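You operate a simulated robot arm through the tools that you are given. There is no shell and no other tool.

You run a simulated two-armed robot. Do the job below in one go: nothing can be reset, and whatever is moved stays where it is left.

TASK
Weld the two wire ends in the welder together with 5 strokes.
Fine: first zero the counter, shut both clamps and lock the die latch; leave the wire clamped.

It is judged by the outcome, as a careful person would: the job done as asked, and still so three seconds after it is handed in. It fails if anything else is knocked over, pushed out of place, dropped, spilled or broken.

THE ROBOT
Two 7-joint arms with three-finger grippers on one trunk that stands fixed in place. Base frame: the origin is at the foot of the trunk, x ahead of it, y to its left, z up. Readings come in m, degrees, newtons and seconds.
The left shoulder is at [0.07, 0.146, 1.338], the right one opposite. With the tool pointing down near the work surface each hand reaches from about 0.1 to 0.64 m from the base axis, measured 20 degrees to its own side. Payload 2.2 kg a hand.
The TCP of each hand is the grasp point between the finger pads, 0.028 m short of the fingertips. In the tool frame z runs along the fingers and y along their closing line. The gripper opens to 0.102 m. The gripper's body begins 0.071 m behind the TCP.
Orientation is that of the tool frame in the base frame, as [roll, pitch, yaw] about the fixed x, y, z axes, in that order (R = Rz(yaw) Ry(pitch) Rx(roll)). With the fingers straight down and closing along the base's y, the tool's x points along the base's -x, its y along +y and its z along -z.

THE INTERFACE
- The arms move only by the tool send_rows. It takes "left_moves", "right_moves" or both (then of equal length, played together; a hand with none holds still); each is a list of rows, each a list of 7 numbers: the shift along the tool's x, y, z in cm, then the turn, a rotation vector about the tool's x, y, z in degrees, then the gripper command, from -1 (fully open) to 1 (shut), values between in proportion. In form: [[dx, dy, dz, rx, ry, rz, claw], ...]. A call has 1 to 20 rows; each row shifts and turns the commanded pose from where the row before left it, along the tool's axes as they then stand. A row lasts 0.2 s, in which the tool goes at most 0.05 m and 8.6 degrees; a call with a longer step from one row to the next is refused whole, and so is a gripper value outside its range. Where a pose cannot be reached the arm comes as near as it can. A force on the tool above 90 N (or 10 N above the force at the start of the call, whichever is more), or a blocked arm, ends the call early, and 0.2 s more pass. Each finger halts on what it meets, pressing with about 23 N; the grip force reading is that of the motor and also rises with nothing between the fingers. The clock runs only during rows and for 0.2 s after the last one: add rows that do not move to give the fingers time. The reply holds the time, the measured pose of the TCP, the force on the tool along the base axes, the opening and the grip force, in the units named above and with some noise, with the torque about the TCP (base axes, N m) and any sound that the robot's microphone picked up, and new pictures: "show" is both (left out), scene, wrist or none (wrist: the cameras of the hands that moved).
- Cameras (640 x 400 px; columns grow to the right, rows downward): "scene" is now at [0.1278, -0.0464, 1.5735]; the picture's right is [-0.51, -0.86, 0.00], its down [-0.43, 0.25, -0.87] and it looks along [0.75, -0.44, -0.50] (base axes); focal length 280 px, centre (320, 200). "left" rides on the left gripper at [0.072, 0.038, -0.086] in its tool frame; the picture's right is [-0.47, 0.89, 0.00], its down [-0.60, -0.32, -0.73] and it looks along [-0.65, -0.34, 0.68] (tool axes); focal length 256 px, centre (320, 200). "right" rides on the right gripper at [0.069, 0.044, -0.086] in its tool frame; the picture's right is [-0.53, 0.85, 0.00], its down [-0.58, -0.36, -0.73] and it looks along [-0.62, -0.39, 0.68] (tool axes); focal length 256 px, centre (320, 200). There is no depth. A picture from a camera that has moved, and an enlarged one, comes with that camera's place and axes in the base frame and with its lens.
- lift_body(by): slides the trunk up (or, below 0, down) by that many m; the arms and the scene camera ride with it, the base frame stays. It gives what a move gives, with no picture.
- turn_head(pan, tilt): turns the head with the scene camera to pan (to the left, within 86 degrees either way) and tilt (down, from -29 to 69), counted from straight ahead of the robot. It gives what a move gives, and a new picture of the scene camera.
- close_up(camera, box): a new picture of the part [left, top, right, bottom] of that camera's present view, enlarged. No time passes.
- close_job(): hands the job in; it is judged then, once.

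Places have to be worked out from the pictures, the camera data and where the tool is seen. Open the grippers and draw the arms clear of the work before you hand the job in, unless the task says otherwise.

The tools are called after ">>>" as a command line: name --argument value ..., lists and objects as JSON in quotes. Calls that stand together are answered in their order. send_rows: Moves the arms, as the interface text tells. Its arguments: {"type":"object","properties":{"left_moves":{"type":"array","items":{"type":"array","items":{"type":"number"}}},"right_moves":{"type":"array","items":{"type":"array","items":{"type":"number"}}},"show":{"type":"string","enum":["both","scene","wrist","none"]}},"required":[]} The other tools are called the same way: lift_body (by) slides the trunk up or down; turn_head (pan, tilt) turns the head that bears the scene camera; close_up (camera, box) takes an enlarged picture of a part of a camera's view; close_job () hands the job in.

At the start:

```text
clock: 0.0
left_position: [0.4125, -0.0079, 1.4012]
left_tcp_rot: [-180.0, 0.0, 180.0]
left_contact_force: [0.1, 0.4, 0.6]
left_wrist_torque: [-0.01, 0.02, 0.04]
left_finger_gap: 0.1021
left_grasp_force: 0.1
right_position: [0.2404, -0.2536, 1.43]
right_tcp_rot: [-180.0, 0.1, -179.9]
right_contact_force: [1.0, -1.2, 0.9]
right_wrist_torque: [-0.01, 0.0, 0.01]
right_finger_gap: 0.1022
right_grasp_force: 0.0
trunk travel left (down, up): [-0.875, 0.065]
head pan, tilt: [-30.4, 29.9]
```

scene: 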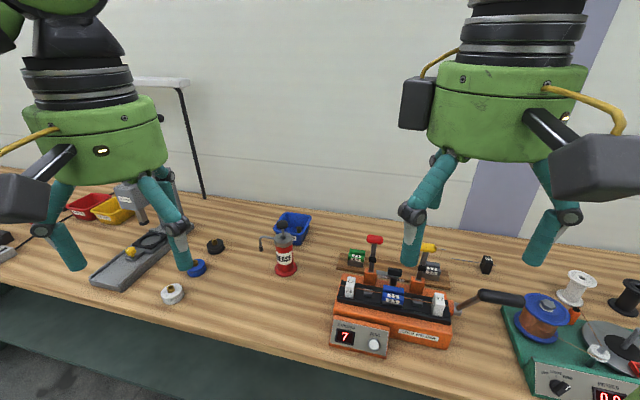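
right: 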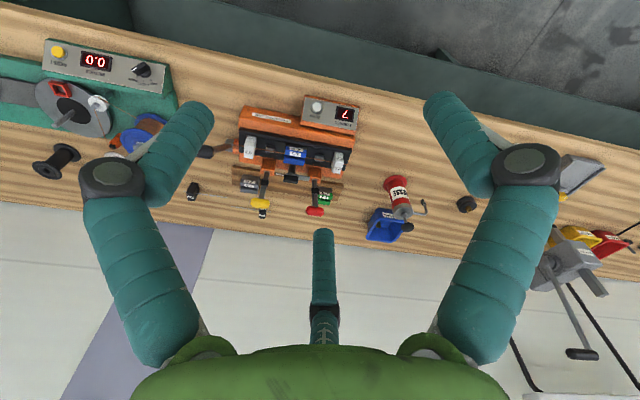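
left: 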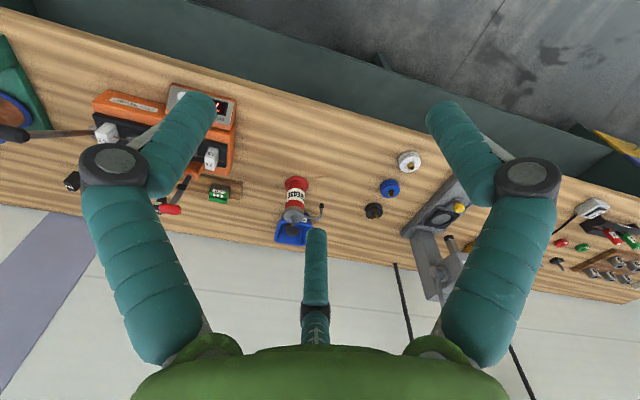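

The orange welder with a counter reading 7 sits in the middle of the bench, ahead and to the right. I take enlarged views of it before moving anything.

>>> close_up --camera "scene" --box '[310, 220, 470, 370]'

>>> close_up --camera "right" --box '[180, 80, 380, 230]'

>>> close_up --camera "left" --box '[50, 70, 260, 220]'

```text
2.67 times, centred on (390, 295) of scene
camera zoom: at [0.1278, -0.0464, 1.5735], right [-0.51, -0.86, 0.0], down [-0.43, 0.25, -0.87], along [0.75, -0.44, -0.5], focal length 748 px, centre (133, -53)
```

zoom: 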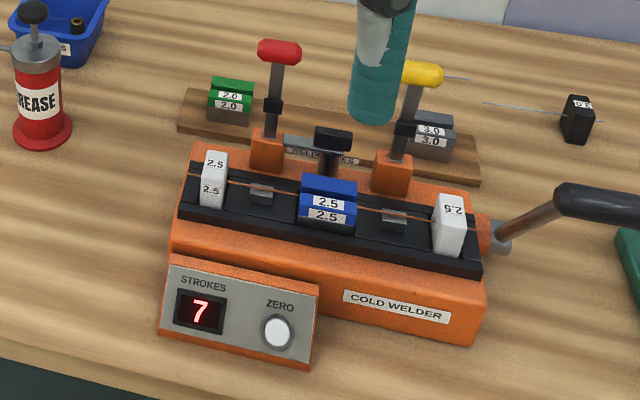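

```text
2.67 times, centred on (280, 155) of right
camera zoom: at [0.1709, -0.2112, 1.5158], right [0.53, 0.85, 0.0], down [0.58, -0.36, 0.73], along [0.62, -0.39, -0.68], focal length 683 px, centre (427, 320)
```

zoom: 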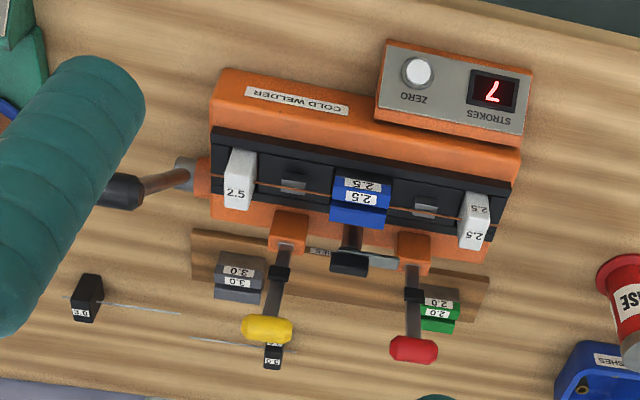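

```text
2.67 times, centred on (155, 145) of left
camera zoom: at [0.3404, 0.0304, 1.4864], right [0.47, 0.89, 0.0], down [0.6, -0.32, 0.73], along [0.65, -0.34, -0.68], focal length 683 px, centre (760, 347)
```

zoom: 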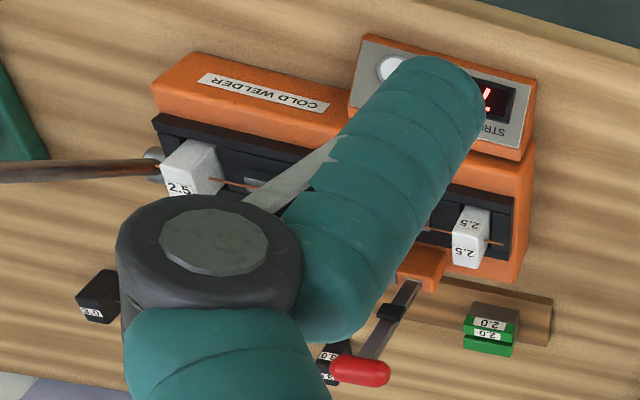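

The levers stand at roughly [0.57,-0.48,1.11] (red) and [0.47,-0.57,1.11] (yellow), the zero button near [0.44,-0.39,0.88], and the welder is turned about 45 degrees to face the robot. I turn the head to centre it for a better look.

>>> turn_head --pan -48 --tilt 42

```text
clock: 0.8
left_position: [0.4131, -0.0072, 1.4011]
left_tcp_rot: [-180.0, 0.1, -180.0]
left_contact_force: [-0.1, 0.8, 0.7]
left_wrist_torque: [0.03, -0.04, 0.01]
left_finger_gap: 0.1018
left_grasp_force: 0.0
right_position: [0.2429, -0.2533, 1.4306]
right_tcp_rot: [-179.9, 0.0, -180.0]
right_contact_force: [0.3, -0.2, 0.1]
right_wrist_torque: [0.02, -0.02, 0.03]
right_finger_gap: 0.1021
right_grasp_force: 0.2
trunk travel left (down, up): [-0.875, 0.065]
head pan, tilt: [-48.0, 42.0]
camera scene: at [0.1058, -0.0627, 1.5552], right [-0.74, -0.67, 0.0], down [-0.45, 0.5, -0.74], along [0.5, -0.55, -0.67], focal length 280 px, centre (320, 200)
```

scene: 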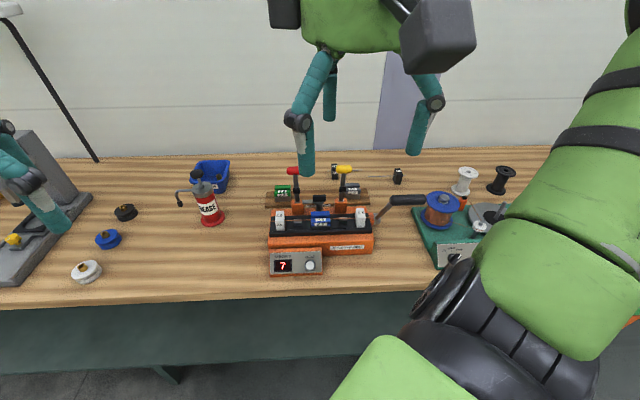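

>>> close_up --camera "scene" --box '[250, 150, 450, 285]'

>>> close_up --camera "scene" --box '[260, 155, 380, 235]'

```text
2.96 times, centred on (350, 218) of scene
camera zoom: at [0.1058, -0.0627, 1.5552], right [-0.74, -0.67, 0.0], down [-0.45, 0.5, -0.74], along [0.5, -0.55, -0.67], focal length 831 px, centre (231, 148)
```

zoom: 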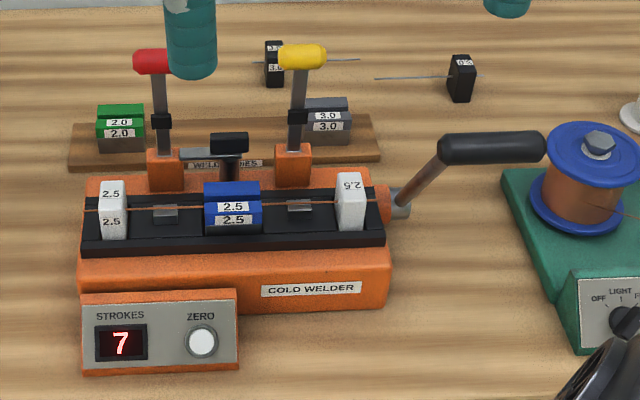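

```text
5.00 times, centred on (320, 195) of scene
camera zoom: at [0.1058, -0.0627, 1.5552], right [-0.74, -0.67, 0.0], down [-0.45, 0.5, -0.74], along [0.5, -0.55, -0.67], focal length 1402 px, centre (320, 225)
```

zoom: 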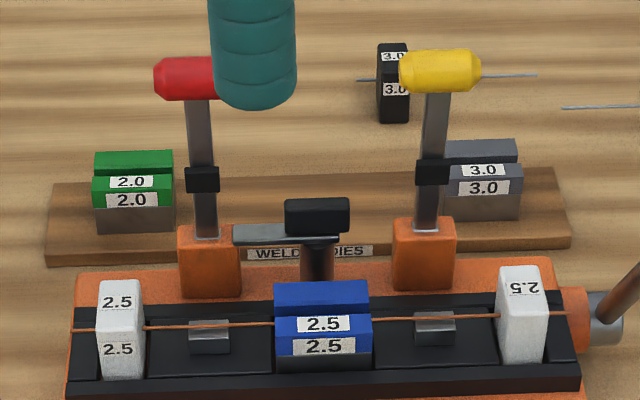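

The stroke lever is a crank on the right end, the two clamp levers stand upright behind the wire, and the latch is a black-knobbed bar behind the blue die. I bring the right hand in over the front of the welder, turned so its fingers close along the welder's length, to look closer with its camera.

>>> send_rows --right_moves '[[-1.78, -1.62, 3.0, 0, 0, 0, -1], [-1.78, -1.62, 3.0, 0, 0, 0, -1], [-1.78, -1.62, 3.0, 0, 0, 0, -1], [-1.78, -1.62, 3.0, 0, 0, 0, -1], [-1.78, -1.62, 3.0, 0, 0, 0, -1], [-1.78, -1.62, 3.0, 0, 0, 0, -1], [0, 0, 0, 0, 0, 7.5, -1], [0, 0, 0, 0, 0, 7.5, -1], [0, 0, 0, 0, 0, 7.5, -1], [0, 0, 0, 0, 0, 7.5, -1], [0, 0, 0, 0, 0, 7.5, -1], [0, 0, 0, 0, 0, 7.5, -1], [0, 0, 0, 0, 0, 0, -1]]' --show "both"

```text
clock: 3.6
left_position: [0.4134, -0.008, 1.4013]
left_tcp_rot: [179.9, 0.0, 179.9]
left_contact_force: [0.1, -0.1, 0.0]
left_wrist_torque: [-0.02, 0.0, 0.01]
left_finger_gap: 0.1018
left_grasp_force: 0.0
right_position: [0.3463, -0.3519, 1.2501]
right_tcp_rot: [-180.0, 0.1, 134.9]
right_contact_force: [0.4, -0.1, 0.4]
right_wrist_torque: [0.0, 0.02, 0.0]
right_finger_gap: 0.1018
right_grasp_force: 0.0
trunk travel left (down, up): [-0.875, 0.065]
head pan, tilt: [-48.0, 42.0]
camera scene: at [0.1057, -0.0628, 1.5552], right [-0.74, -0.67, 0.0], down [-0.45, 0.5, -0.74], along [0.5, -0.55, -0.67], focal length 280 px, centre (320, 200)
camera right: at [0.3287, -0.2733, 1.3361], right [0.98, 0.22, 0.0], down [0.15, -0.67, 0.73], along [0.16, -0.71, -0.68], focal length 256 px, centre (320, 200)
```

scene: 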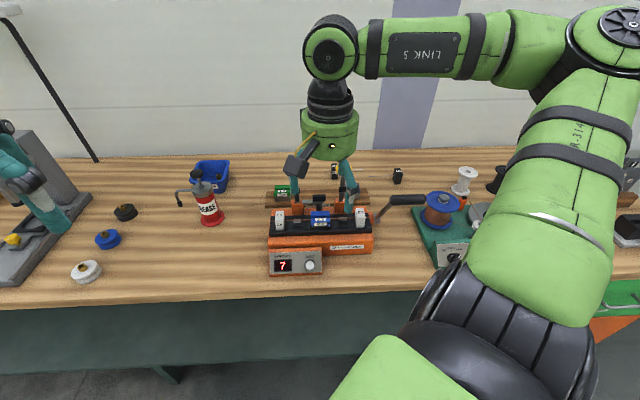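
right: 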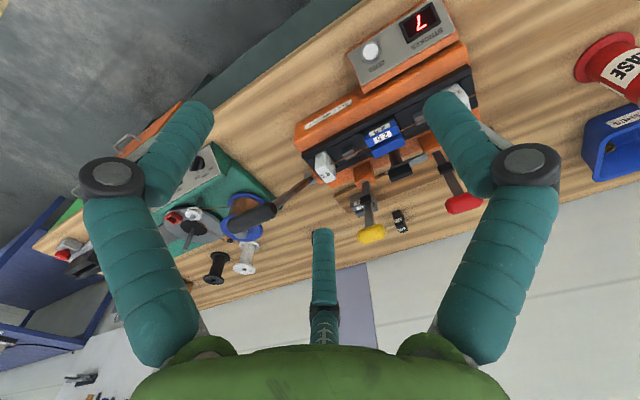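

The hand is in place and the wrist camera sees the welder from the front. I enlarge that view to read the geometry of the latch, clamps and crank.

>>> close_up --camera "right" --box '[280, 0, 500, 150]'

>>> close_up --camera "right" --box '[220, 110, 500, 250]'

```text
2.67 times, centred on (390, 75) of right
camera zoom: at [0.3287, -0.2733, 1.3361], right [0.98, 0.22, 0.0], down [0.15, -0.67, 0.73], along [0.16, -0.71, -0.68], focal length 683 px, centre (133, 533)
```

zoom: 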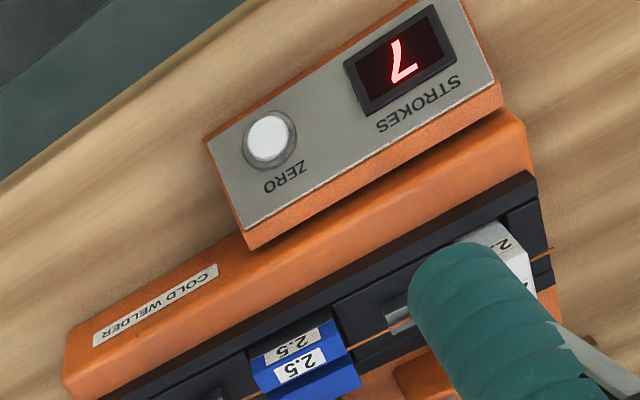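

```text
2.29 times, centred on (360, 180) of right
camera zoom: at [0.3287, -0.2733, 1.3361], right [0.98, 0.22, 0.0], down [0.15, -0.67, 0.73], along [0.16, -0.71, -0.68], focal length 585 px, centre (229, 246)
```

zoom: 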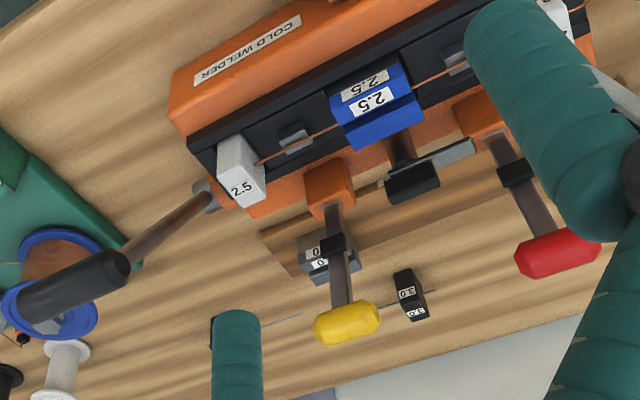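

Triangulating with the three views puts the button at about [0.441,-0.392,0.881], red and yellow knobs at [0.573,-0.481,1.10] and [0.478,-0.574,1.10], the latch at [0.528,-0.530,0.996], and the crank grip around [0.30,-0.61,1.08]. I shut the right fingers and hover over the ZERO button.

>>> send_rows --right_moves '[[-1.59, 0.64, 4.17, 0, 0, 0, 1], [-1.59, 0.64, 4.17, 0, 0, 0, 1], [-1.59, 0.64, 4.17, 0, 0, 0, 1], [-1.59, 0.64, 4.17, 0, 0, 0, 1], [-1.59, 0.64, 4.17, 0, 0, 0, 1], [-1.59, 0.64, 4.17, 0, 0, 0, 1], [0, 0, 0, 0, 0, 0, 1]]' --show "both"

```text
clock: 5.2
left_position: [0.4129, -0.0084, 1.4009]
left_tcp_rot: [180.0, 0.1, -180.0]
left_contact_force: [0.0, 0.1, -0.6]
left_wrist_torque: [0.0, -0.02, 0.0]
left_finger_gap: 0.102
left_grasp_force: 0.0
right_position: [0.4422, -0.3905, 1.0]
right_tcp_rot: [180.0, 0.0, 135.0]
right_contact_force: [0.0, 0.0, 0.0]
right_wrist_torque: [-0.01, 0.0, -0.02]
right_finger_gap: 0.0022
right_grasp_force: 23.3
trunk travel left (down, up): [-0.875, 0.065]
head pan, tilt: [-48.0, 42.0]
camera scene: at [0.1049, -0.0627, 1.5552], right [-0.74, -0.67, 0.0], down [-0.45, 0.5, -0.74], along [0.5, -0.55, -0.67], focal length 280 px, centre (320, 200)
camera right: at [0.4236, -0.3123, 1.0857], right [0.98, 0.22, 0.0], down [0.15, -0.67, 0.73], along [0.16, -0.71, -0.68], focal length 256 px, centre (320, 200)
```

scene: 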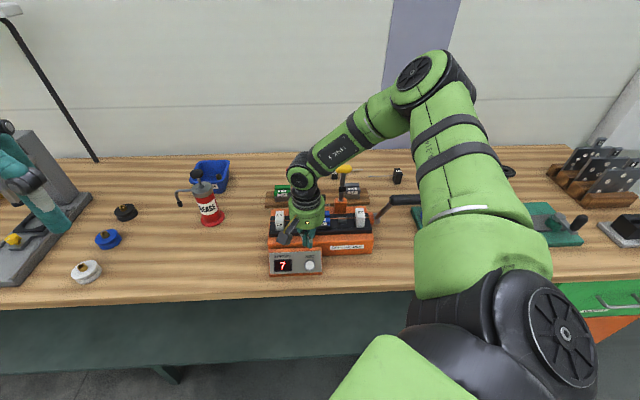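
right: 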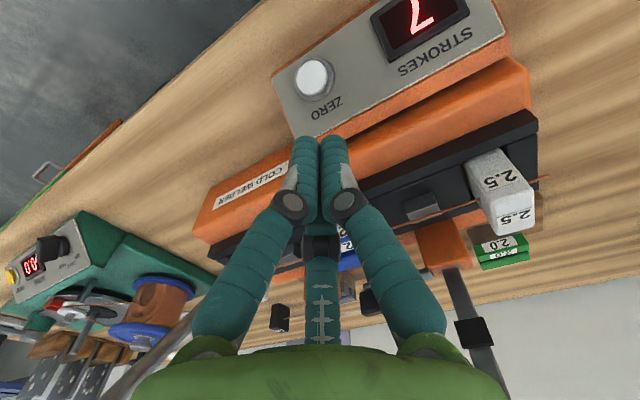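

The hand sits right over the button; the wrist view refines it to about [0.437,-0.392,0.886]. I correct by a few mm and descend to just above it.

>>> send_rows --right_moves '[[0.2, -0.5, 3.7, 0, 0, 0, 1], [0, 0, 3.7, 0, 0, 0, 1], [0, 0, 0, 0, 0, 0, 1]]' --show "wrist"

```text
clock: 6.0
left_position: [0.4111, -0.0086, 1.4033]
left_tcp_rot: [-180.0, 0.1, 179.9]
left_contact_force: [-0.8, 0.0, 0.3]
left_wrist_torque: [0.05, -0.02, -0.01]
left_finger_gap: 0.1018
left_grasp_force: 0.1
right_position: [0.4343, -0.3923, 0.9517]
right_tcp_rot: [179.9, 0.0, 135.0]
right_contact_force: [0.2, -0.1, -1.0]
right_wrist_torque: [0.05, -0.03, 0.02]
right_finger_gap: 0.0024
right_grasp_force: 22.9
right hand out of reach, approached as far as the arm can: row 2
trunk travel left (down, up): [-0.875, 0.065]
head pan, tilt: [-48.0, 42.0]
camera right: at [0.4154, -0.3138, 1.0378], right [0.98, 0.22, 0.0], down [0.15, -0.67, 0.73], along [0.16, -0.71, -0.68], focal length 256 px, centre (320, 200)
```

right: 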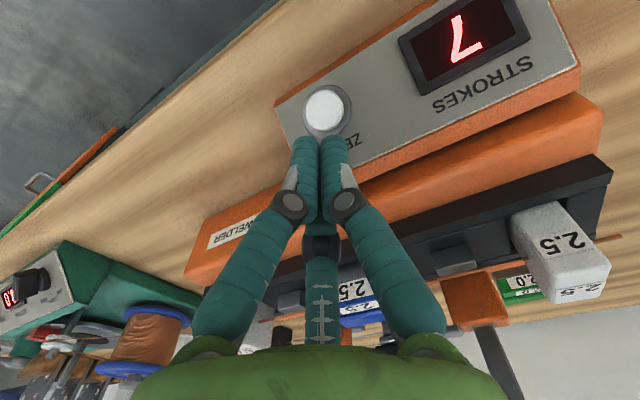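

The arm runs out of reach at z 0.95, so the trunk must come down. I raise the hand 20 cm first, then lower the trunk by the same amount.

>>> send_rows --right_moves '[[0, 0, -4.5, 0, 0, 0, 1], [0, 0, -4.5, 0, 0, 0, 1], [0, 0, -4.5, 0, 0, 0, 1], [0, 0, -4.5, 0, 0, 0, 1], [0, 0, -4.5, 0, 0, 0, 1], [0, 0, 0, 0, 0, 0, 1]]' --show "none"

>>> lift_body --by -0.1

```text
clock: 7.4
left_position: [0.4133, -0.0071, 1.402]
left_tcp_rot: [-180.0, 0.0, 180.0]
left_contact_force: [0.2, 1.1, 0.0]
left_wrist_torque: [-0.02, -0.01, 0.01]
left_finger_gap: 0.1021
left_grasp_force: 0.1
right_position: [0.4364, -0.3921, 1.1756]
right_tcp_rot: [-180.0, -0.1, 135.0]
right_contact_force: [0.7, -0.2, -0.7]
right_wrist_torque: [-0.03, -0.01, 0.0]
right_finger_gap: 0.0023
right_grasp_force: 22.9
trunk travel left (down, up): [-0.875, 0.065]
head pan, tilt: [-48.0, 42.0]
```

```text
clock: 8.7
left_position: [0.4135, -0.008, 1.302]
left_tcp_rot: [180.0, 0.1, -180.0]
left_contact_force: [0.5, 0.2, -0.1]
left_wrist_torque: [0.0, 0.0, 0.0]
left_finger_gap: 0.102
left_grasp_force: 0.1
right_position: [0.4368, -0.3921, 1.0758]
right_tcp_rot: [-179.9, 0.0, 135.0]
right_contact_force: [0.5, -0.8, 0.7]
right_wrist_torque: [0.0, 0.03, -0.01]
right_finger_gap: 0.0022
right_grasp_force: 23.4
trunk travel left (down, up): [-0.775, 0.165]
head pan, tilt: [-48.0, 42.0]
```

The trunk moved cleanly with both arms. I lower another 10 cm; the right hand will stay about 9 cm above the button.

>>> lift_body --by -0.1

>>> turn_head --pan -46 --tilt 36

```text
clock: 10.1
left_position: [0.4129, -0.0077, 1.2018]
left_tcp_rot: [180.0, 0.0, 180.0]
left_contact_force: [-0.8, 0.2, 0.8]
left_wrist_torque: [0.0, -0.01, 0.01]
left_finger_gap: 0.1019
left_grasp_force: 0.1
right_position: [0.4375, -0.3903, 0.9759]
right_tcp_rot: [-180.0, 0.0, 135.0]
right_contact_force: [-0.2, -0.3, -0.3]
right_wrist_torque: [-0.01, -0.02, -0.03]
right_finger_gap: 0.0023
right_grasp_force: 22.8
trunk travel left (down, up): [-0.675, 0.265]
head pan, tilt: [-48.0, 42.0]
```

```text
clock: 10.7
left_position: [0.4131, -0.0082, 1.2018]
left_tcp_rot: [-179.9, 0.1, 180.0]
left_contact_force: [-0.9, 0.5, 0.2]
left_wrist_torque: [0.01, -0.02, 0.02]
left_finger_gap: 0.1018
left_grasp_force: 0.0
right_position: [0.437, -0.3922, 0.9763]
right_tcp_rot: [-180.0, 0.0, 135.1]
right_contact_force: [0.5, -0.9, -0.4]
right_wrist_torque: [0.03, 0.03, 0.03]
right_finger_gap: 0.0021
right_grasp_force: 23.1
trunk travel left (down, up): [-0.675, 0.265]
head pan, tilt: [-46.0, 36.0]
camera scene: at [0.1104, -0.0635, 1.3641], right [-0.72, -0.69, 0.0], down [-0.41, 0.42, -0.81], along [0.56, -0.58, -0.59], focal length 280 px, centre (320, 200)
```

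scene: 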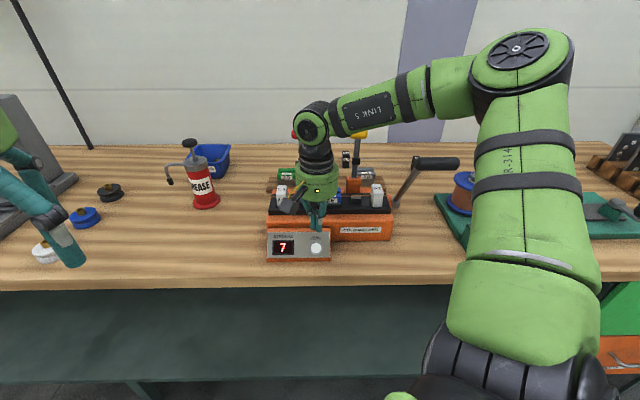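

Now in reach with the trunk 20 cm lower. I go down to the button, slowing for the last centimetre.

>>> send_rows --right_moves '[[0, 0, 2.6, 0, 0, 0, 1], [0, 0, 2.6, 0, 0, 0, 1], [0, 0, 0.4, 0, 0, 0, 1], [0, 0, 0.4, 0, 0, 0, 1], [0, 0, 0.4, 0, 0, 0, 1], [0, 0, 0, 0, 0, 0, 1]]' --show "wrist"

```text
clock: 12.1
left_position: [0.4039, -0.0001, 1.2048]
left_tcp_rot: [-179.6, 0.4, -180.0]
left_contact_force: [-0.2, 0.0, -0.5]
left_wrist_torque: [-0.02, 0.01, 0.03]
left_finger_gap: 0.1019
left_grasp_force: 0.2
right_position: [0.4298, -0.3826, 0.9193]
right_tcp_rot: [179.6, 0.4, 135.1]
right_contact_force: [-17.0, 15.2, 42.0]
right_wrist_torque: [-0.08, 0.1, -0.13]
right_finger_gap: 0.0021
right_grasp_force: 31.5
trunk travel left (down, up): [-0.675, 0.265]
head pan, tilt: [-46.0, 36.0]
heard: click
camera right: at [0.4096, -0.3041, 1.0045], right [0.97, 0.22, 0.01], down [0.14, -0.67, 0.73], along [0.17, -0.71, -0.68], focal length 256 px, centre (320, 200)
```

right: 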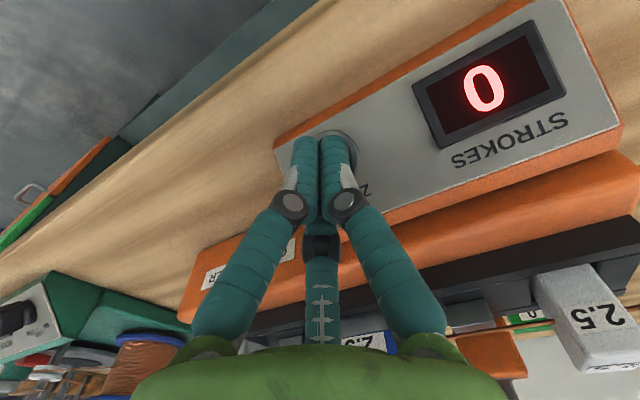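

A click was heard and the counter reads 0. I back straight up off the button.

>>> send_rows --right_moves '[[0, 0, -1.5, 0, 0, 0, 1], [0, 0, -4.5, 0, 0, 0, 1], [0, 0, -4.5, 0, 0, 0, 1], [0, 0, -4.5, 0, 0, 0, 1], [0, 0, -4.5, 0, 0, 0, 1], [0, 0, 0, 0, 0, 0, 1]]' --show "both"

```text
clock: 13.5
left_position: [0.4133, -0.0073, 1.2017]
left_tcp_rot: [180.0, 0.1, -180.0]
left_contact_force: [0.2, -0.1, -0.5]
left_wrist_torque: [0.04, -0.02, 0.0]
left_finger_gap: 0.1018
left_grasp_force: 0.1
right_position: [0.4361, -0.3922, 1.1068]
right_tcp_rot: [180.0, -0.1, 135.0]
right_contact_force: [0.5, -0.1, -1.2]
right_wrist_torque: [-0.01, 0.01, 0.01]
right_finger_gap: 0.0021
right_grasp_force: 31.7
trunk travel left (down, up): [-0.675, 0.265]
head pan, tilt: [-46.0, 36.0]
camera scene: at [0.1111, -0.0637, 1.3641], right [-0.72, -0.69, 0.0], down [-0.41, 0.42, -0.81], along [0.56, -0.58, -0.59], focal length 280 px, centre (320, 200)
camera right: at [0.4169, -0.3139, 1.1936], right [0.98, 0.22, 0.0], down [0.15, -0.67, 0.73], along [0.16, -0.71, -0.68], focal length 256 px, centre (320, 200)
```

scene: 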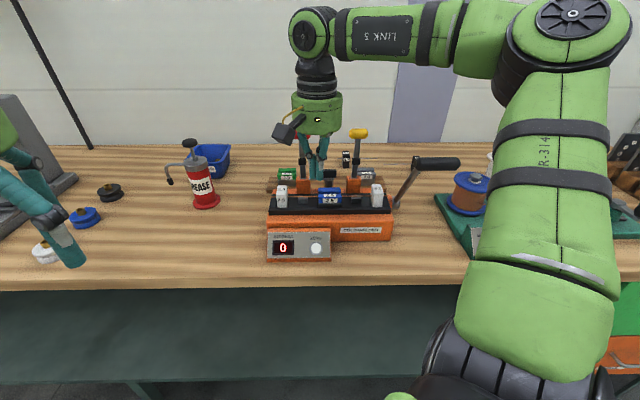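
right: 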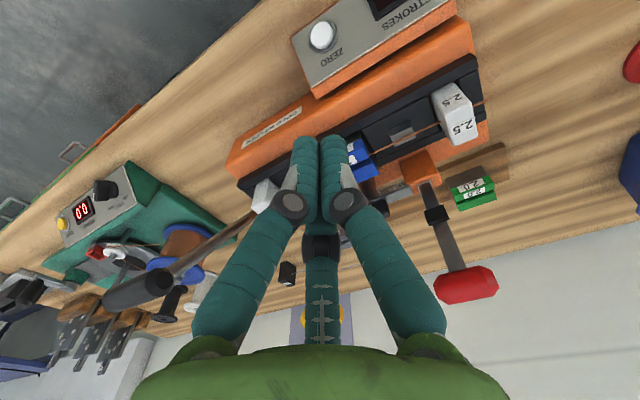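

Counter stays at 0. Next the red clamp: I will pinch its T-bar knob by the ends, with the tool tilted 40 degrees away from the robot, so first I move up, open and tilt short of the knob.

>>> send_rows --right_moves '[[0, 0, -4.46, 0, 0, 0, -1], [0, 0, -4.46, 0, 0, 0, -1], [-4.05, 1.77, 0, 0, 0, 0, -1], [-4.05, 1.77, 0, 0, 0, 0, -1], [0, 0, 0, 0, -8, 0, -1], [0, 0, 0, 0, -8, 0, -1], [0, 0, 0, 0, -8, 0, -1], [0, 0, 0, 0, -8, 0, -1], [0, 0, 0, 0, -8, 0, -1], [0, 0, 0, 0, 0, 0, -1]]' --show "both"

```text
clock: 15.7
left_position: [0.4144, -0.0081, 1.2009]
left_tcp_rot: [-180.0, 0.1, -179.9]
left_contact_force: [-0.2, 0.4, 0.7]
left_wrist_torque: [-0.01, 0.02, 0.0]
left_finger_gap: 0.1018
left_grasp_force: 0.1
right_position: [0.5192, -0.4256, 1.1939]
right_tcp_rot: [180.0, 40.1, 135.0]
right_contact_force: [-0.6, 0.5, 0.1]
right_wrist_torque: [0.01, 0.03, 0.0]
right_finger_gap: 0.1017
right_grasp_force: 0.0
trunk travel left (down, up): [-0.675, 0.265]
head pan, tilt: [-46.0, 36.0]
camera scene: at [0.111, -0.0638, 1.3641], right [-0.72, -0.69, 0.0], down [-0.41, 0.42, -0.81], along [0.56, -0.58, -0.59], focal length 280 px, centre (320, 200)
camera right: at [0.4724, -0.3185, 1.2163], right [0.89, 0.31, 0.34], down [-0.28, -0.24, 0.93], along [0.37, -0.92, -0.12], focal length 256 px, centre (320, 200)
```

scene: 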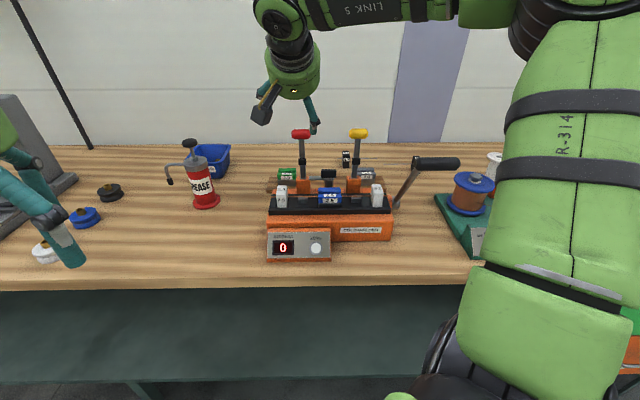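
right: 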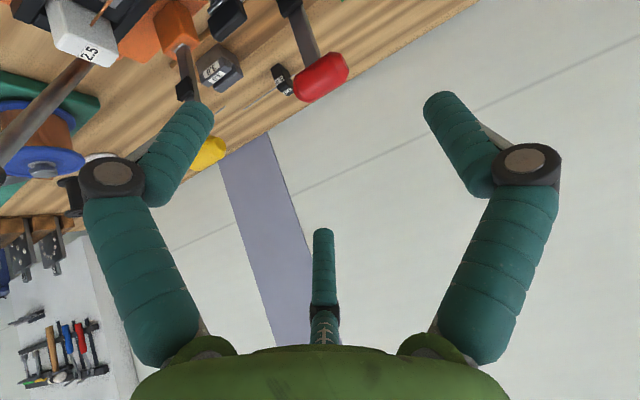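

The red knob lies exactly on the tool axis, about 12 cm ahead. I advance along the tool axis so the knob sits between the open fingers.

>>> send_rows --right_moves '[[0, 0, 4, 0, 0, 0, -1], [0, 0, 4, 0, 0, 0, -1], [0, 0, 2, 0, 0, 0, -1], [0, 0, 2, 0, 0, 0, -1], [0, 0, 0, 0, 0, 0, -1]]' --show "both"

```text
clock: 16.9
left_position: [0.4138, -0.008, 1.2013]
left_tcp_rot: [-180.0, 0.0, -180.0]
left_contact_force: [-0.5, -0.3, 0.6]
left_wrist_torque: [-0.04, -0.03, -0.02]
left_finger_gap: 0.1024
left_grasp_force: 0.0
right_position: [0.5758, -0.4805, 1.103]
right_tcp_rot: [-180.0, 40.0, 135.1]
right_contact_force: [0.5, 0.5, 0.1]
right_wrist_torque: [0.01, 0.0, -0.01]
right_finger_gap: 0.1019
right_grasp_force: 0.1
trunk travel left (down, up): [-0.675, 0.265]
head pan, tilt: [-46.0, 36.0]
camera scene: at [0.1102, -0.0634, 1.3642], right [-0.72, -0.69, 0.0], down [-0.41, 0.42, -0.81], along [0.56, -0.58, -0.59], focal length 280 px, centre (320, 200)
camera right: at [0.5293, -0.3741, 1.1247], right [0.89, 0.31, 0.34], down [-0.28, -0.24, 0.93], along [0.37, -0.92, -0.13], focal length 256 px, centre (320, 200)
```

scene: 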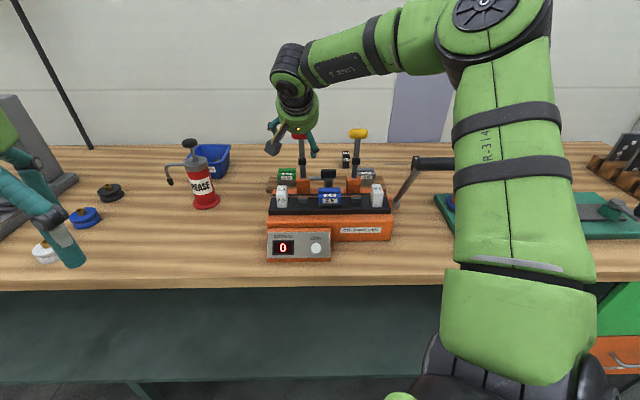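
right: 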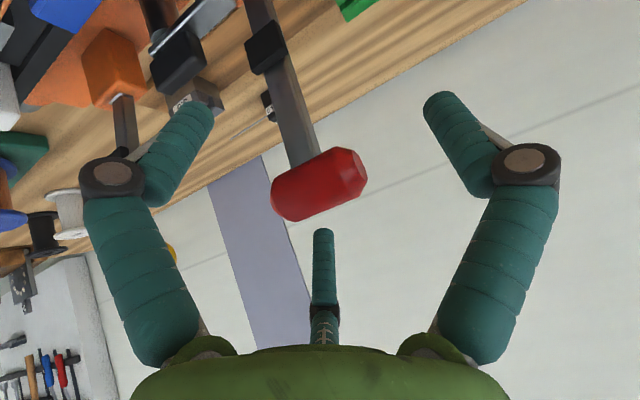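

The knob is centred at the grasp point between the fingers. I close on its ends.

>>> send_rows --right_moves '[[0, 0, 0, 0, 0, 0, 1], [0, 0, 0, 0, 0, 0, 1], [0, 0, 0, 0, 0, 0, 1]]' --show "wrist"

```text
clock: 17.7
left_position: [0.4119, -0.008, 1.2026]
left_tcp_rot: [-179.9, 0.1, 180.0]
left_contact_force: [-0.6, -0.1, 0.6]
left_wrist_torque: [-0.01, 0.01, 0.05]
left_finger_gap: 0.1021
left_grasp_force: 0.1
right_position: [0.575, -0.4807, 1.1047]
right_tcp_rot: [-179.8, 40.0, 135.2]
right_contact_force: [-5.5, -0.9, 2.2]
right_wrist_torque: [-0.92, 1.14, 0.28]
right_finger_gap: 0.0386
right_grasp_force: 45.0
trunk travel left (down, up): [-0.675, 0.265]
head pan, tilt: [-46.0, 36.0]
camera right: at [0.5279, -0.3741, 1.125], right [0.89, 0.31, 0.34], down [-0.28, -0.24, 0.93], along [0.37, -0.92, -0.12], focal length 256 px, centre (320, 200)
```

right: 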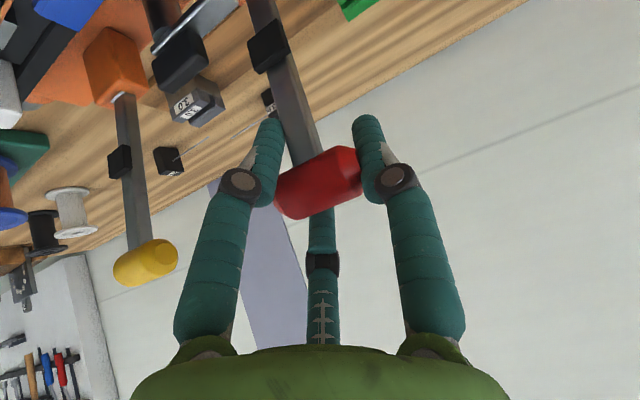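

The fingers hold the knob (gap 39 mm). I start swinging the lever forward along an arc about the pivot near z 0.975, the first 20 degrees, then check forces.

>>> send_rows --right_moves '[[0, 0.93, 0, 0, 0, 0, 1]]' --show "none"

```text
clock: 18.1
left_position: [0.4072, -0.0114, 1.2036]
left_tcp_rot: [179.9, 0.3, 180.0]
left_contact_force: [0.2, -0.1, -0.8]
left_wrist_torque: [0.0, 0.02, 0.02]
left_finger_gap: 0.1023
left_grasp_force: 0.0
right_position: [0.5745, -0.4805, 1.1037]
right_tcp_rot: [-179.5, 40.1, 134.9]
right_contact_force: [-19.6, -15.9, 6.6]
right_wrist_torque: [-1.44, 1.52, 1.01]
right_finger_gap: 0.0384
right_grasp_force: 44.7
trunk travel left (down, up): [-0.675, 0.265]
head pan, tilt: [-46.0, 36.0]
```

I sent that shift along the wrong axis (sideways), which only loaded the lever by about 25 N. I undo it, then make the intended forward arc.

>>> send_rows --right_moves '[[0, -0.93, 0, 0, 0, 0, 1], [0, 0, 0, 0, 0, 0, 1]]' --show "wrist"

```text
clock: 18.7
left_position: [0.4116, -0.0081, 1.2023]
left_tcp_rot: [-179.9, 0.1, -180.0]
left_contact_force: [-0.1, 0.0, 0.9]
left_wrist_torque: [-0.02, 0.01, -0.03]
left_finger_gap: 0.1021
left_grasp_force: 0.1
right_position: [0.5743, -0.481, 1.103]
right_tcp_rot: [180.0, 40.1, 134.9]
right_contact_force: [-5.0, -6.9, 3.4]
right_wrist_torque: [-1.59, 1.14, 0.52]
right_finger_gap: 0.0388
right_grasp_force: 44.8
trunk travel left (down, up): [-0.675, 0.265]
head pan, tilt: [-46.0, 36.0]
camera right: at [0.5276, -0.3741, 1.125], right [0.89, 0.31, 0.34], down [-0.28, -0.24, 0.93], along [0.37, -0.92, -0.12], focal length 256 px, centre (320, 200)
```

right: 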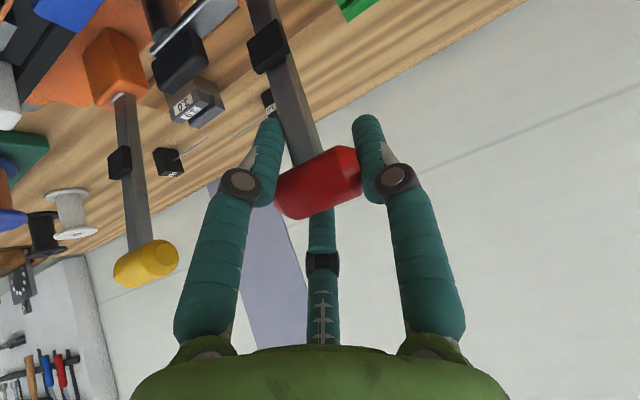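

Forces are back to a few newtons and the grip is unchanged. Now the intended arc: forward along the tool's x with a matching z shift, in 5-degree rows.

>>> send_rows --right_moves '[[0.93, 0, -0.68, 0, 0, 0, 1], [0.93, 0, -0.62, 0, 0, 0, 1], [1.02, 0, -0.52, 0, 0, 0, 1], [1.03, 0, -0.44, 0, 0, 0, 1], [0, 0, 0, 0, 0, 0, 1]]' --show "both"

```text
clock: 19.9
left_position: [0.4181, -0.0094, 1.2003]
left_tcp_rot: [179.9, -0.2, -179.9]
left_contact_force: [0.4, -0.5, 0.2]
left_wrist_torque: [-0.01, 0.0, -0.02]
left_finger_gap: 0.102
left_grasp_force: 0.1
right_position: [0.5458, -0.45, 1.0934]
right_tcp_rot: [-180.0, 39.8, 135.0]
right_contact_force: [12.1, -6.5, -4.2]
right_wrist_torque: [-1.68, -0.36, -0.13]
right_finger_gap: 0.0354
right_grasp_force: 44.9
trunk travel left (down, up): [-0.675, 0.265]
head pan, tilt: [-46.0, 36.0]
camera scene: at [0.1147, -0.0657, 1.3636], right [-0.72, -0.69, 0.0], down [-0.41, 0.42, -0.81], along [0.56, -0.58, -0.59], focal length 280 px, centre (320, 200)
camera right: at [0.4997, -0.3435, 1.1146], right [0.89, 0.31, 0.34], down [-0.27, -0.24, 0.93], along [0.37, -0.92, -0.13], focal length 256 px, centre (320, 200)
```

scene: 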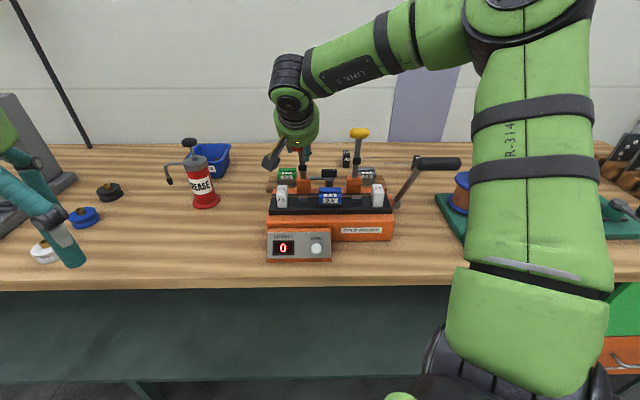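
right: 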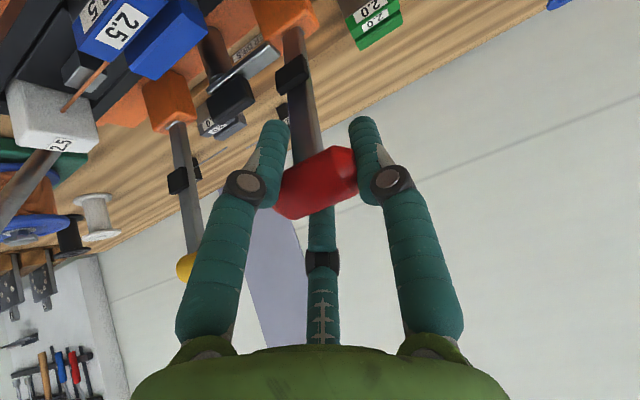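

The lever follows (about 13 N resistance, knob still centred). I continue the arc for another 20 degrees.

>>> send_rows --right_moves '[[1.08, 0, -0.34, 0, 0, 0, 1], [1.11, 0, -0.25, 0, 0, 0, 1], [1.12, 0, -0.15, 0, 0, 0, 1], [1.13, 0, -0.05, 0, 0, 0, 1], [0, 0, 0, 0, 0, 0, 1]]' --show "both"

```text
clock: 21.1
left_position: [0.4192, -0.0065, 1.1994]
left_tcp_rot: [179.9, -0.3, 180.0]
left_contact_force: [0.4, 0.6, 0.3]
left_wrist_torque: [-0.01, 0.01, 0.03]
left_finger_gap: 0.1022
left_grasp_force: 0.1
right_position: [0.5215, -0.4196, 1.0725]
right_tcp_rot: [180.0, 39.8, 135.3]
right_contact_force: [19.5, 4.6, -7.2]
right_wrist_torque: [0.04, -0.63, 0.36]
right_finger_gap: 0.0286
right_grasp_force: 45.0
trunk travel left (down, up): [-0.675, 0.265]
head pan, tilt: [-46.0, 36.0]
camera scene: at [0.1175, -0.0633, 1.3635], right [-0.72, -0.69, 0.0], down [-0.41, 0.42, -0.81], along [0.56, -0.58, -0.59], focal length 280 px, centre (320, 200)
camera right: at [0.4745, -0.3135, 1.0929], right [0.89, 0.31, 0.34], down [-0.27, -0.24, 0.93], along [0.37, -0.92, -0.13], focal length 256 px, centre (320, 200)
```

scene: 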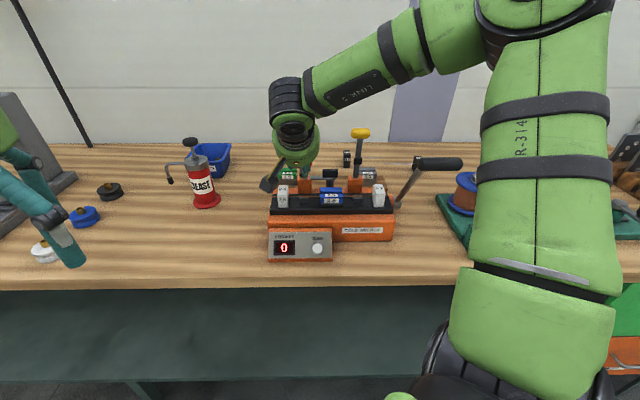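
right: 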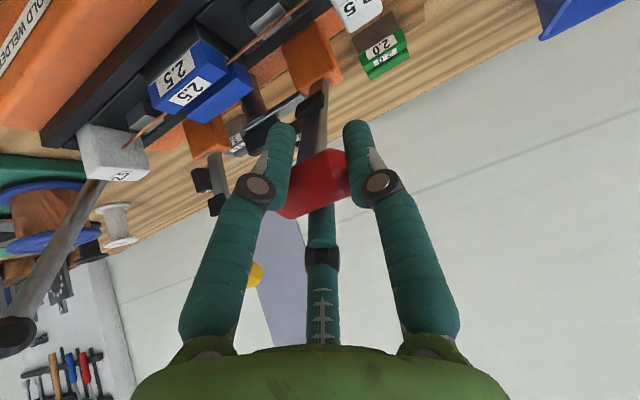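

The pads are sliding off the rounded knob ends (gap down to 29 mm) with the lever about 35 degrees forward. I open the fingers to see whether the lever stays there, then will push it from behind instead.

>>> send_rows --right_moves '[[0, 0, 0, 0, 0, 0, -1], [0, 0, 0, 0, 0, 0, -1], [0, 0, 0, 0, 0, 0, -1]]' --show "both"

```text
clock: 21.9
left_position: [0.4113, -0.0079, 1.2012]
left_tcp_rot: [179.9, 0.1, -179.9]
left_contact_force: [-0.6, -0.8, -0.5]
left_wrist_torque: [0.02, -0.04, 0.03]
left_finger_gap: 0.1017
left_grasp_force: 0.1
right_position: [0.5141, -0.4221, 1.0749]
right_tcp_rot: [180.0, 40.0, 134.8]
right_contact_force: [0.1, -0.6, -0.3]
right_wrist_torque: [0.01, 0.0, -0.05]
right_finger_gap: 0.1021
right_grasp_force: 0.1
trunk travel left (down, up): [-0.675, 0.265]
head pan, tilt: [-46.0, 36.0]
camera scene: at [0.1091, -0.0637, 1.3643], right [-0.72, -0.69, 0.0], down [-0.41, 0.42, -0.81], along [0.56, -0.58, -0.59], focal length 280 px, centre (320, 200)
camera right: at [0.4676, -0.3149, 1.0958], right [0.89, 0.31, 0.34], down [-0.28, -0.24, 0.93], along [0.37, -0.92, -0.13], focal length 256 px, centre (320, 200)
```

scene: 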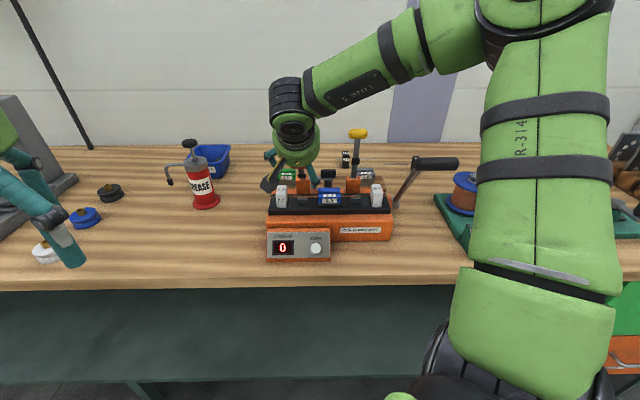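
right: 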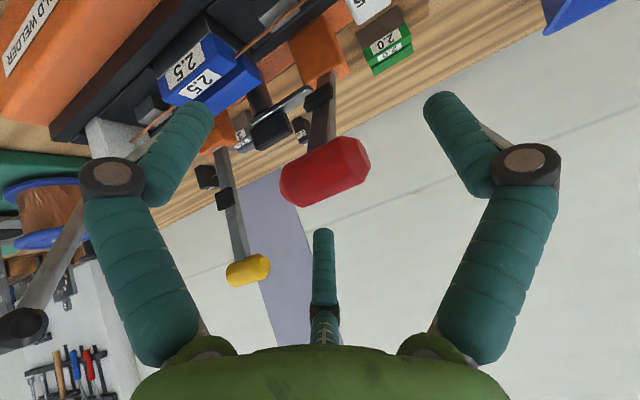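

The lever stays where it was left, so the hinge is held by friction. I back off along the tool axis, close the fingers, shift to the far side of the knob and come back in so the closed fingers lie behind it.

>>> send_rows --right_moves '[[0, 0, -4, 0, 0, 0, -1], [0, 0, -3, 0, 0, 0, -1], [0, 0, -1, 0, 0, 0, 1], [0, 0, 0, 0, 0, 0, 1], [-3.7, 0, 0, 0, 0, 0, 1], [0, 0, 0, 0, 0, 0, 1]]' --show "both"

```text
clock: 23.3
left_position: [0.4134, -0.007, 1.2011]
left_tcp_rot: [180.0, 0.0, 180.0]
left_contact_force: [-0.4, 0.1, -0.5]
left_wrist_torque: [-0.04, 0.01, 0.01]
left_finger_gap: 0.1019
left_grasp_force: 0.0
right_position: [0.4976, -0.4062, 1.1582]
right_tcp_rot: [-179.9, 39.9, 135.0]
right_contact_force: [-1.1, -0.5, 0.1]
right_wrist_torque: [-0.01, 0.0, -0.01]
right_finger_gap: 0.0021
right_grasp_force: 23.3
trunk travel left (down, up): [-0.675, 0.265]
head pan, tilt: [-46.0, 36.0]
camera scene: at [0.1106, -0.0634, 1.3641], right [-0.72, -0.69, 0.0], down [-0.41, 0.42, -0.81], along [0.56, -0.58, -0.59], focal length 280 px, centre (320, 200)
camera right: at [0.4507, -0.3002, 1.1802], right [0.89, 0.31, 0.34], down [-0.28, -0.24, 0.93], along [0.37, -0.92, -0.13], focal length 256 px, centre (320, 200)
```

scene: 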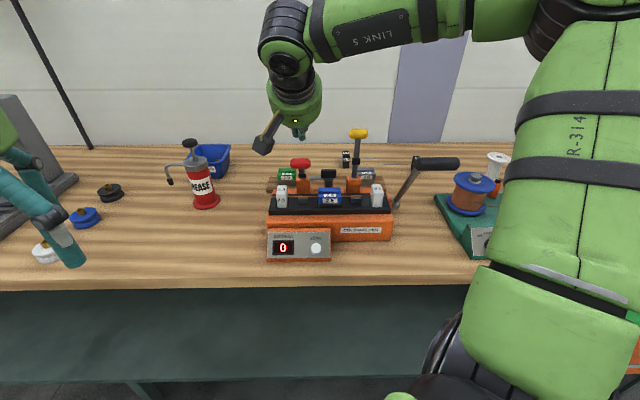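
right: 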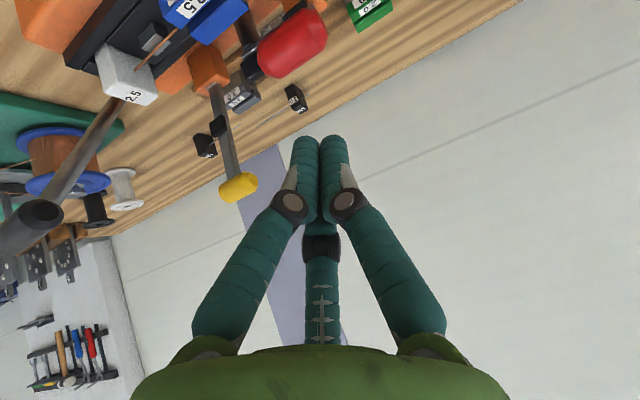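

The knob is now at about [0.520,-0.427,1.067], 9 cm ahead along the tool and 3.5 cm to its front side. I advance so the closed fingers lie alongside the back of the knob.

>>> send_rows --right_moves '[[0, 0.1, 4, 0, 0, 0, 1], [0, 0, 3, 0, 0, 0, 1], [0, 0, 1.8, 0, 0, 0, 1], [0, 0, 0, 0, 0, 0, 1]]' --show "both"

```text
clock: 24.3
left_position: [0.413, -0.0077, 1.2006]
left_tcp_rot: [-180.0, 0.1, 179.9]
left_contact_force: [-0.2, -0.3, 0.5]
left_wrist_torque: [-0.06, 0.0, 0.04]
left_finger_gap: 0.1022
left_grasp_force: 0.0
right_position: [0.5384, -0.4431, 1.0915]
right_tcp_rot: [179.9, 40.0, 134.9]
right_contact_force: [-0.7, 0.1, -0.1]
right_wrist_torque: [0.0, -0.02, 0.0]
right_finger_gap: 0.0023
right_grasp_force: 23.1
trunk travel left (down, up): [-0.675, 0.265]
head pan, tilt: [-46.0, 36.0]
camera scene: at [0.1108, -0.0638, 1.3641], right [-0.72, -0.69, 0.0], down [-0.41, 0.42, -0.81], along [0.56, -0.58, -0.59], focal length 280 px, centre (320, 200)
camera right: at [0.4917, -0.338, 1.1124], right [0.89, 0.31, 0.34], down [-0.28, -0.24, 0.93], along [0.37, -0.92, -0.13], focal length 256 px, centre (320, 200)
```

scene: 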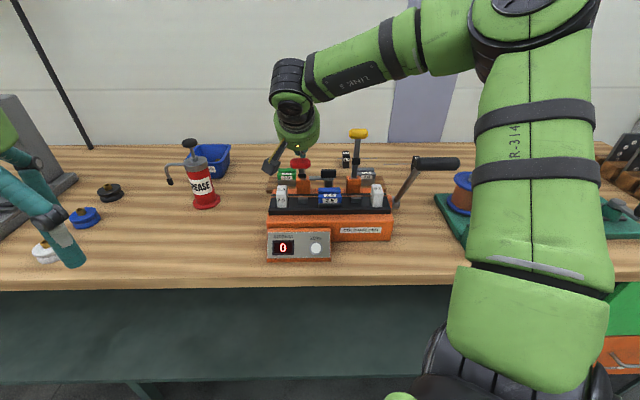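
right: 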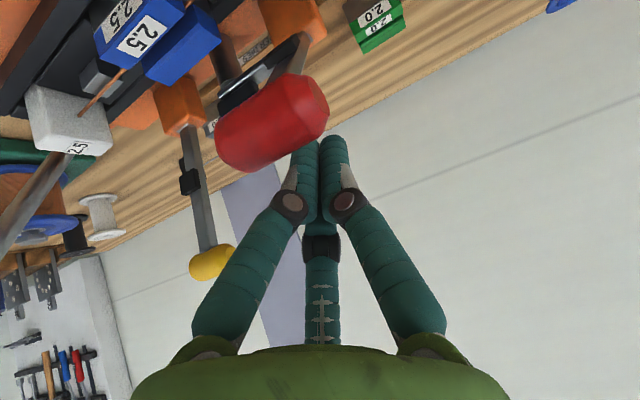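

The closed fingers are behind the knob. I push forward to contact and then sweep the lever down 20 degrees, tilting the hand along with it.

>>> send_rows --right_moves '[[1.5, 0, 0, 0, 0, 0, 1], [0.96, 0, 0, 0, -5, 0, 1], [0.96, 0, 0, 0, -5, 0, 1], [0.96, 0, 0, 0, -5, 0, 1], [0.96, 0, 0, 0, -5, 0, 1], [0, 0, 0, 0, 0, 0, 1]]' --show "both"

```text
clock: 25.7
left_position: [0.4124, -0.009, 1.2002]
left_tcp_rot: [180.0, -0.1, -180.0]
left_contact_force: [0.4, 0.8, -0.9]
left_wrist_torque: [0.02, -0.02, 0.02]
left_finger_gap: 0.1022
left_grasp_force: 0.1
right_position: [0.5117, -0.417, 1.0536]
right_tcp_rot: [180.0, 60.2, 135.0]
right_contact_force: [0.7, -0.4, 0.0]
right_wrist_torque: [0.01, 0.0, -0.02]
right_finger_gap: 0.0019
right_grasp_force: 22.3
trunk travel left (down, up): [-0.675, 0.265]
head pan, tilt: [-46.0, 36.0]
camera scene: at [0.1104, -0.0636, 1.3641], right [-0.72, -0.69, 0.0], down [-0.41, 0.42, -0.81], along [0.56, -0.58, -0.59], focal length 280 px, centre (320, 200)
camera right: at [0.4647, -0.3094, 1.0368], right [0.79, 0.41, 0.46], down [-0.5, -0.01, 0.86], along [0.36, -0.91, 0.19], focal length 256 px, centre (320, 200)
```

scene: 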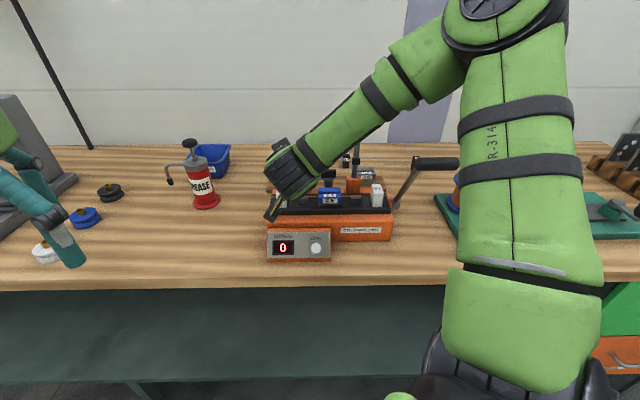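
right: 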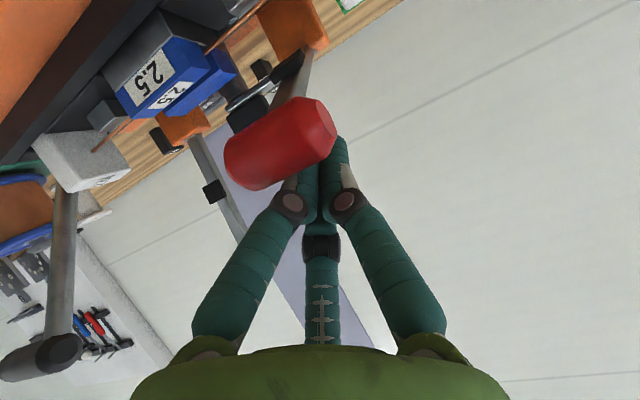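

The lever moved with the fingers; the knob is now near [0.50,-0.406,1.03], about 20 degrees above horizontal. I keep pushing it down.

>>> send_rows --right_moves '[[0.9, 0, 0, 0, -4, 0, 1], [0.9, 0, 0, 0, -4, 0, 1], [0.9, 0, 0, 0, -4, 0, 1], [0, 0, 0, 0, 0, 0, 1]]' --show "both"

```text
clock: 26.7
left_position: [0.4133, -0.0076, 1.2013]
left_tcp_rot: [179.9, 0.0, -180.0]
left_contact_force: [-0.5, -0.1, -1.0]
left_wrist_torque: [-0.04, 0.0, 0.02]
left_finger_gap: 0.102
left_grasp_force: 0.0
right_position: [0.5041, -0.4083, 1.0299]
right_tcp_rot: [179.9, 72.0, 134.8]
right_contact_force: [-0.8, 0.6, -0.6]
right_wrist_torque: [0.02, -0.02, -0.04]
right_finger_gap: 0.0024
right_grasp_force: 22.8
trunk travel left (down, up): [-0.675, 0.265]
head pan, tilt: [-46.0, 36.0]
camera scene: at [0.1103, -0.0636, 1.3642], right [-0.72, -0.69, 0.0], down [-0.41, 0.42, -0.81], along [0.56, -0.58, -0.59], focal length 280 px, centre (320, 200)
camera right: at [0.4613, -0.3054, 0.9902], right [0.71, 0.48, 0.51], down [-0.62, 0.11, 0.77], along [0.32, -0.87, 0.38], focal length 256 px, centre (320, 200)
```

scene: 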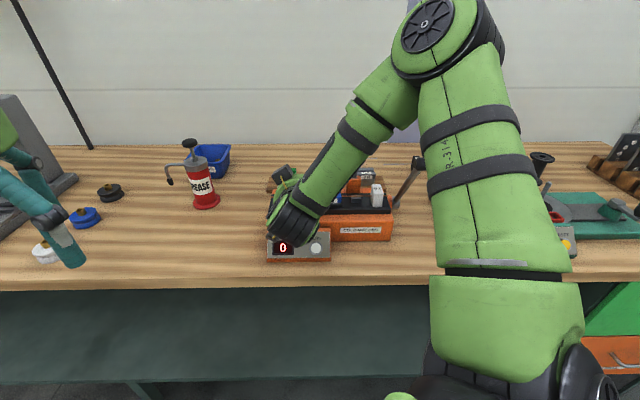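
right: 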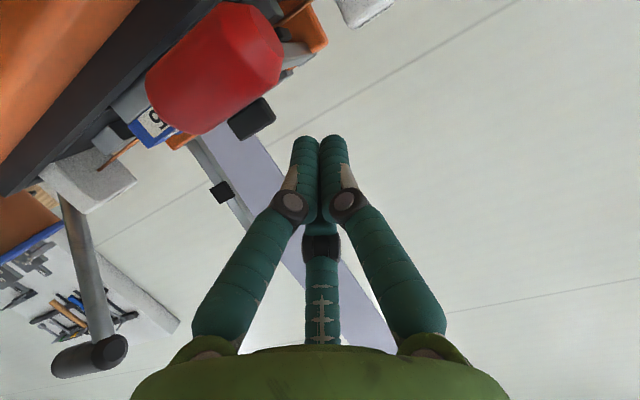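

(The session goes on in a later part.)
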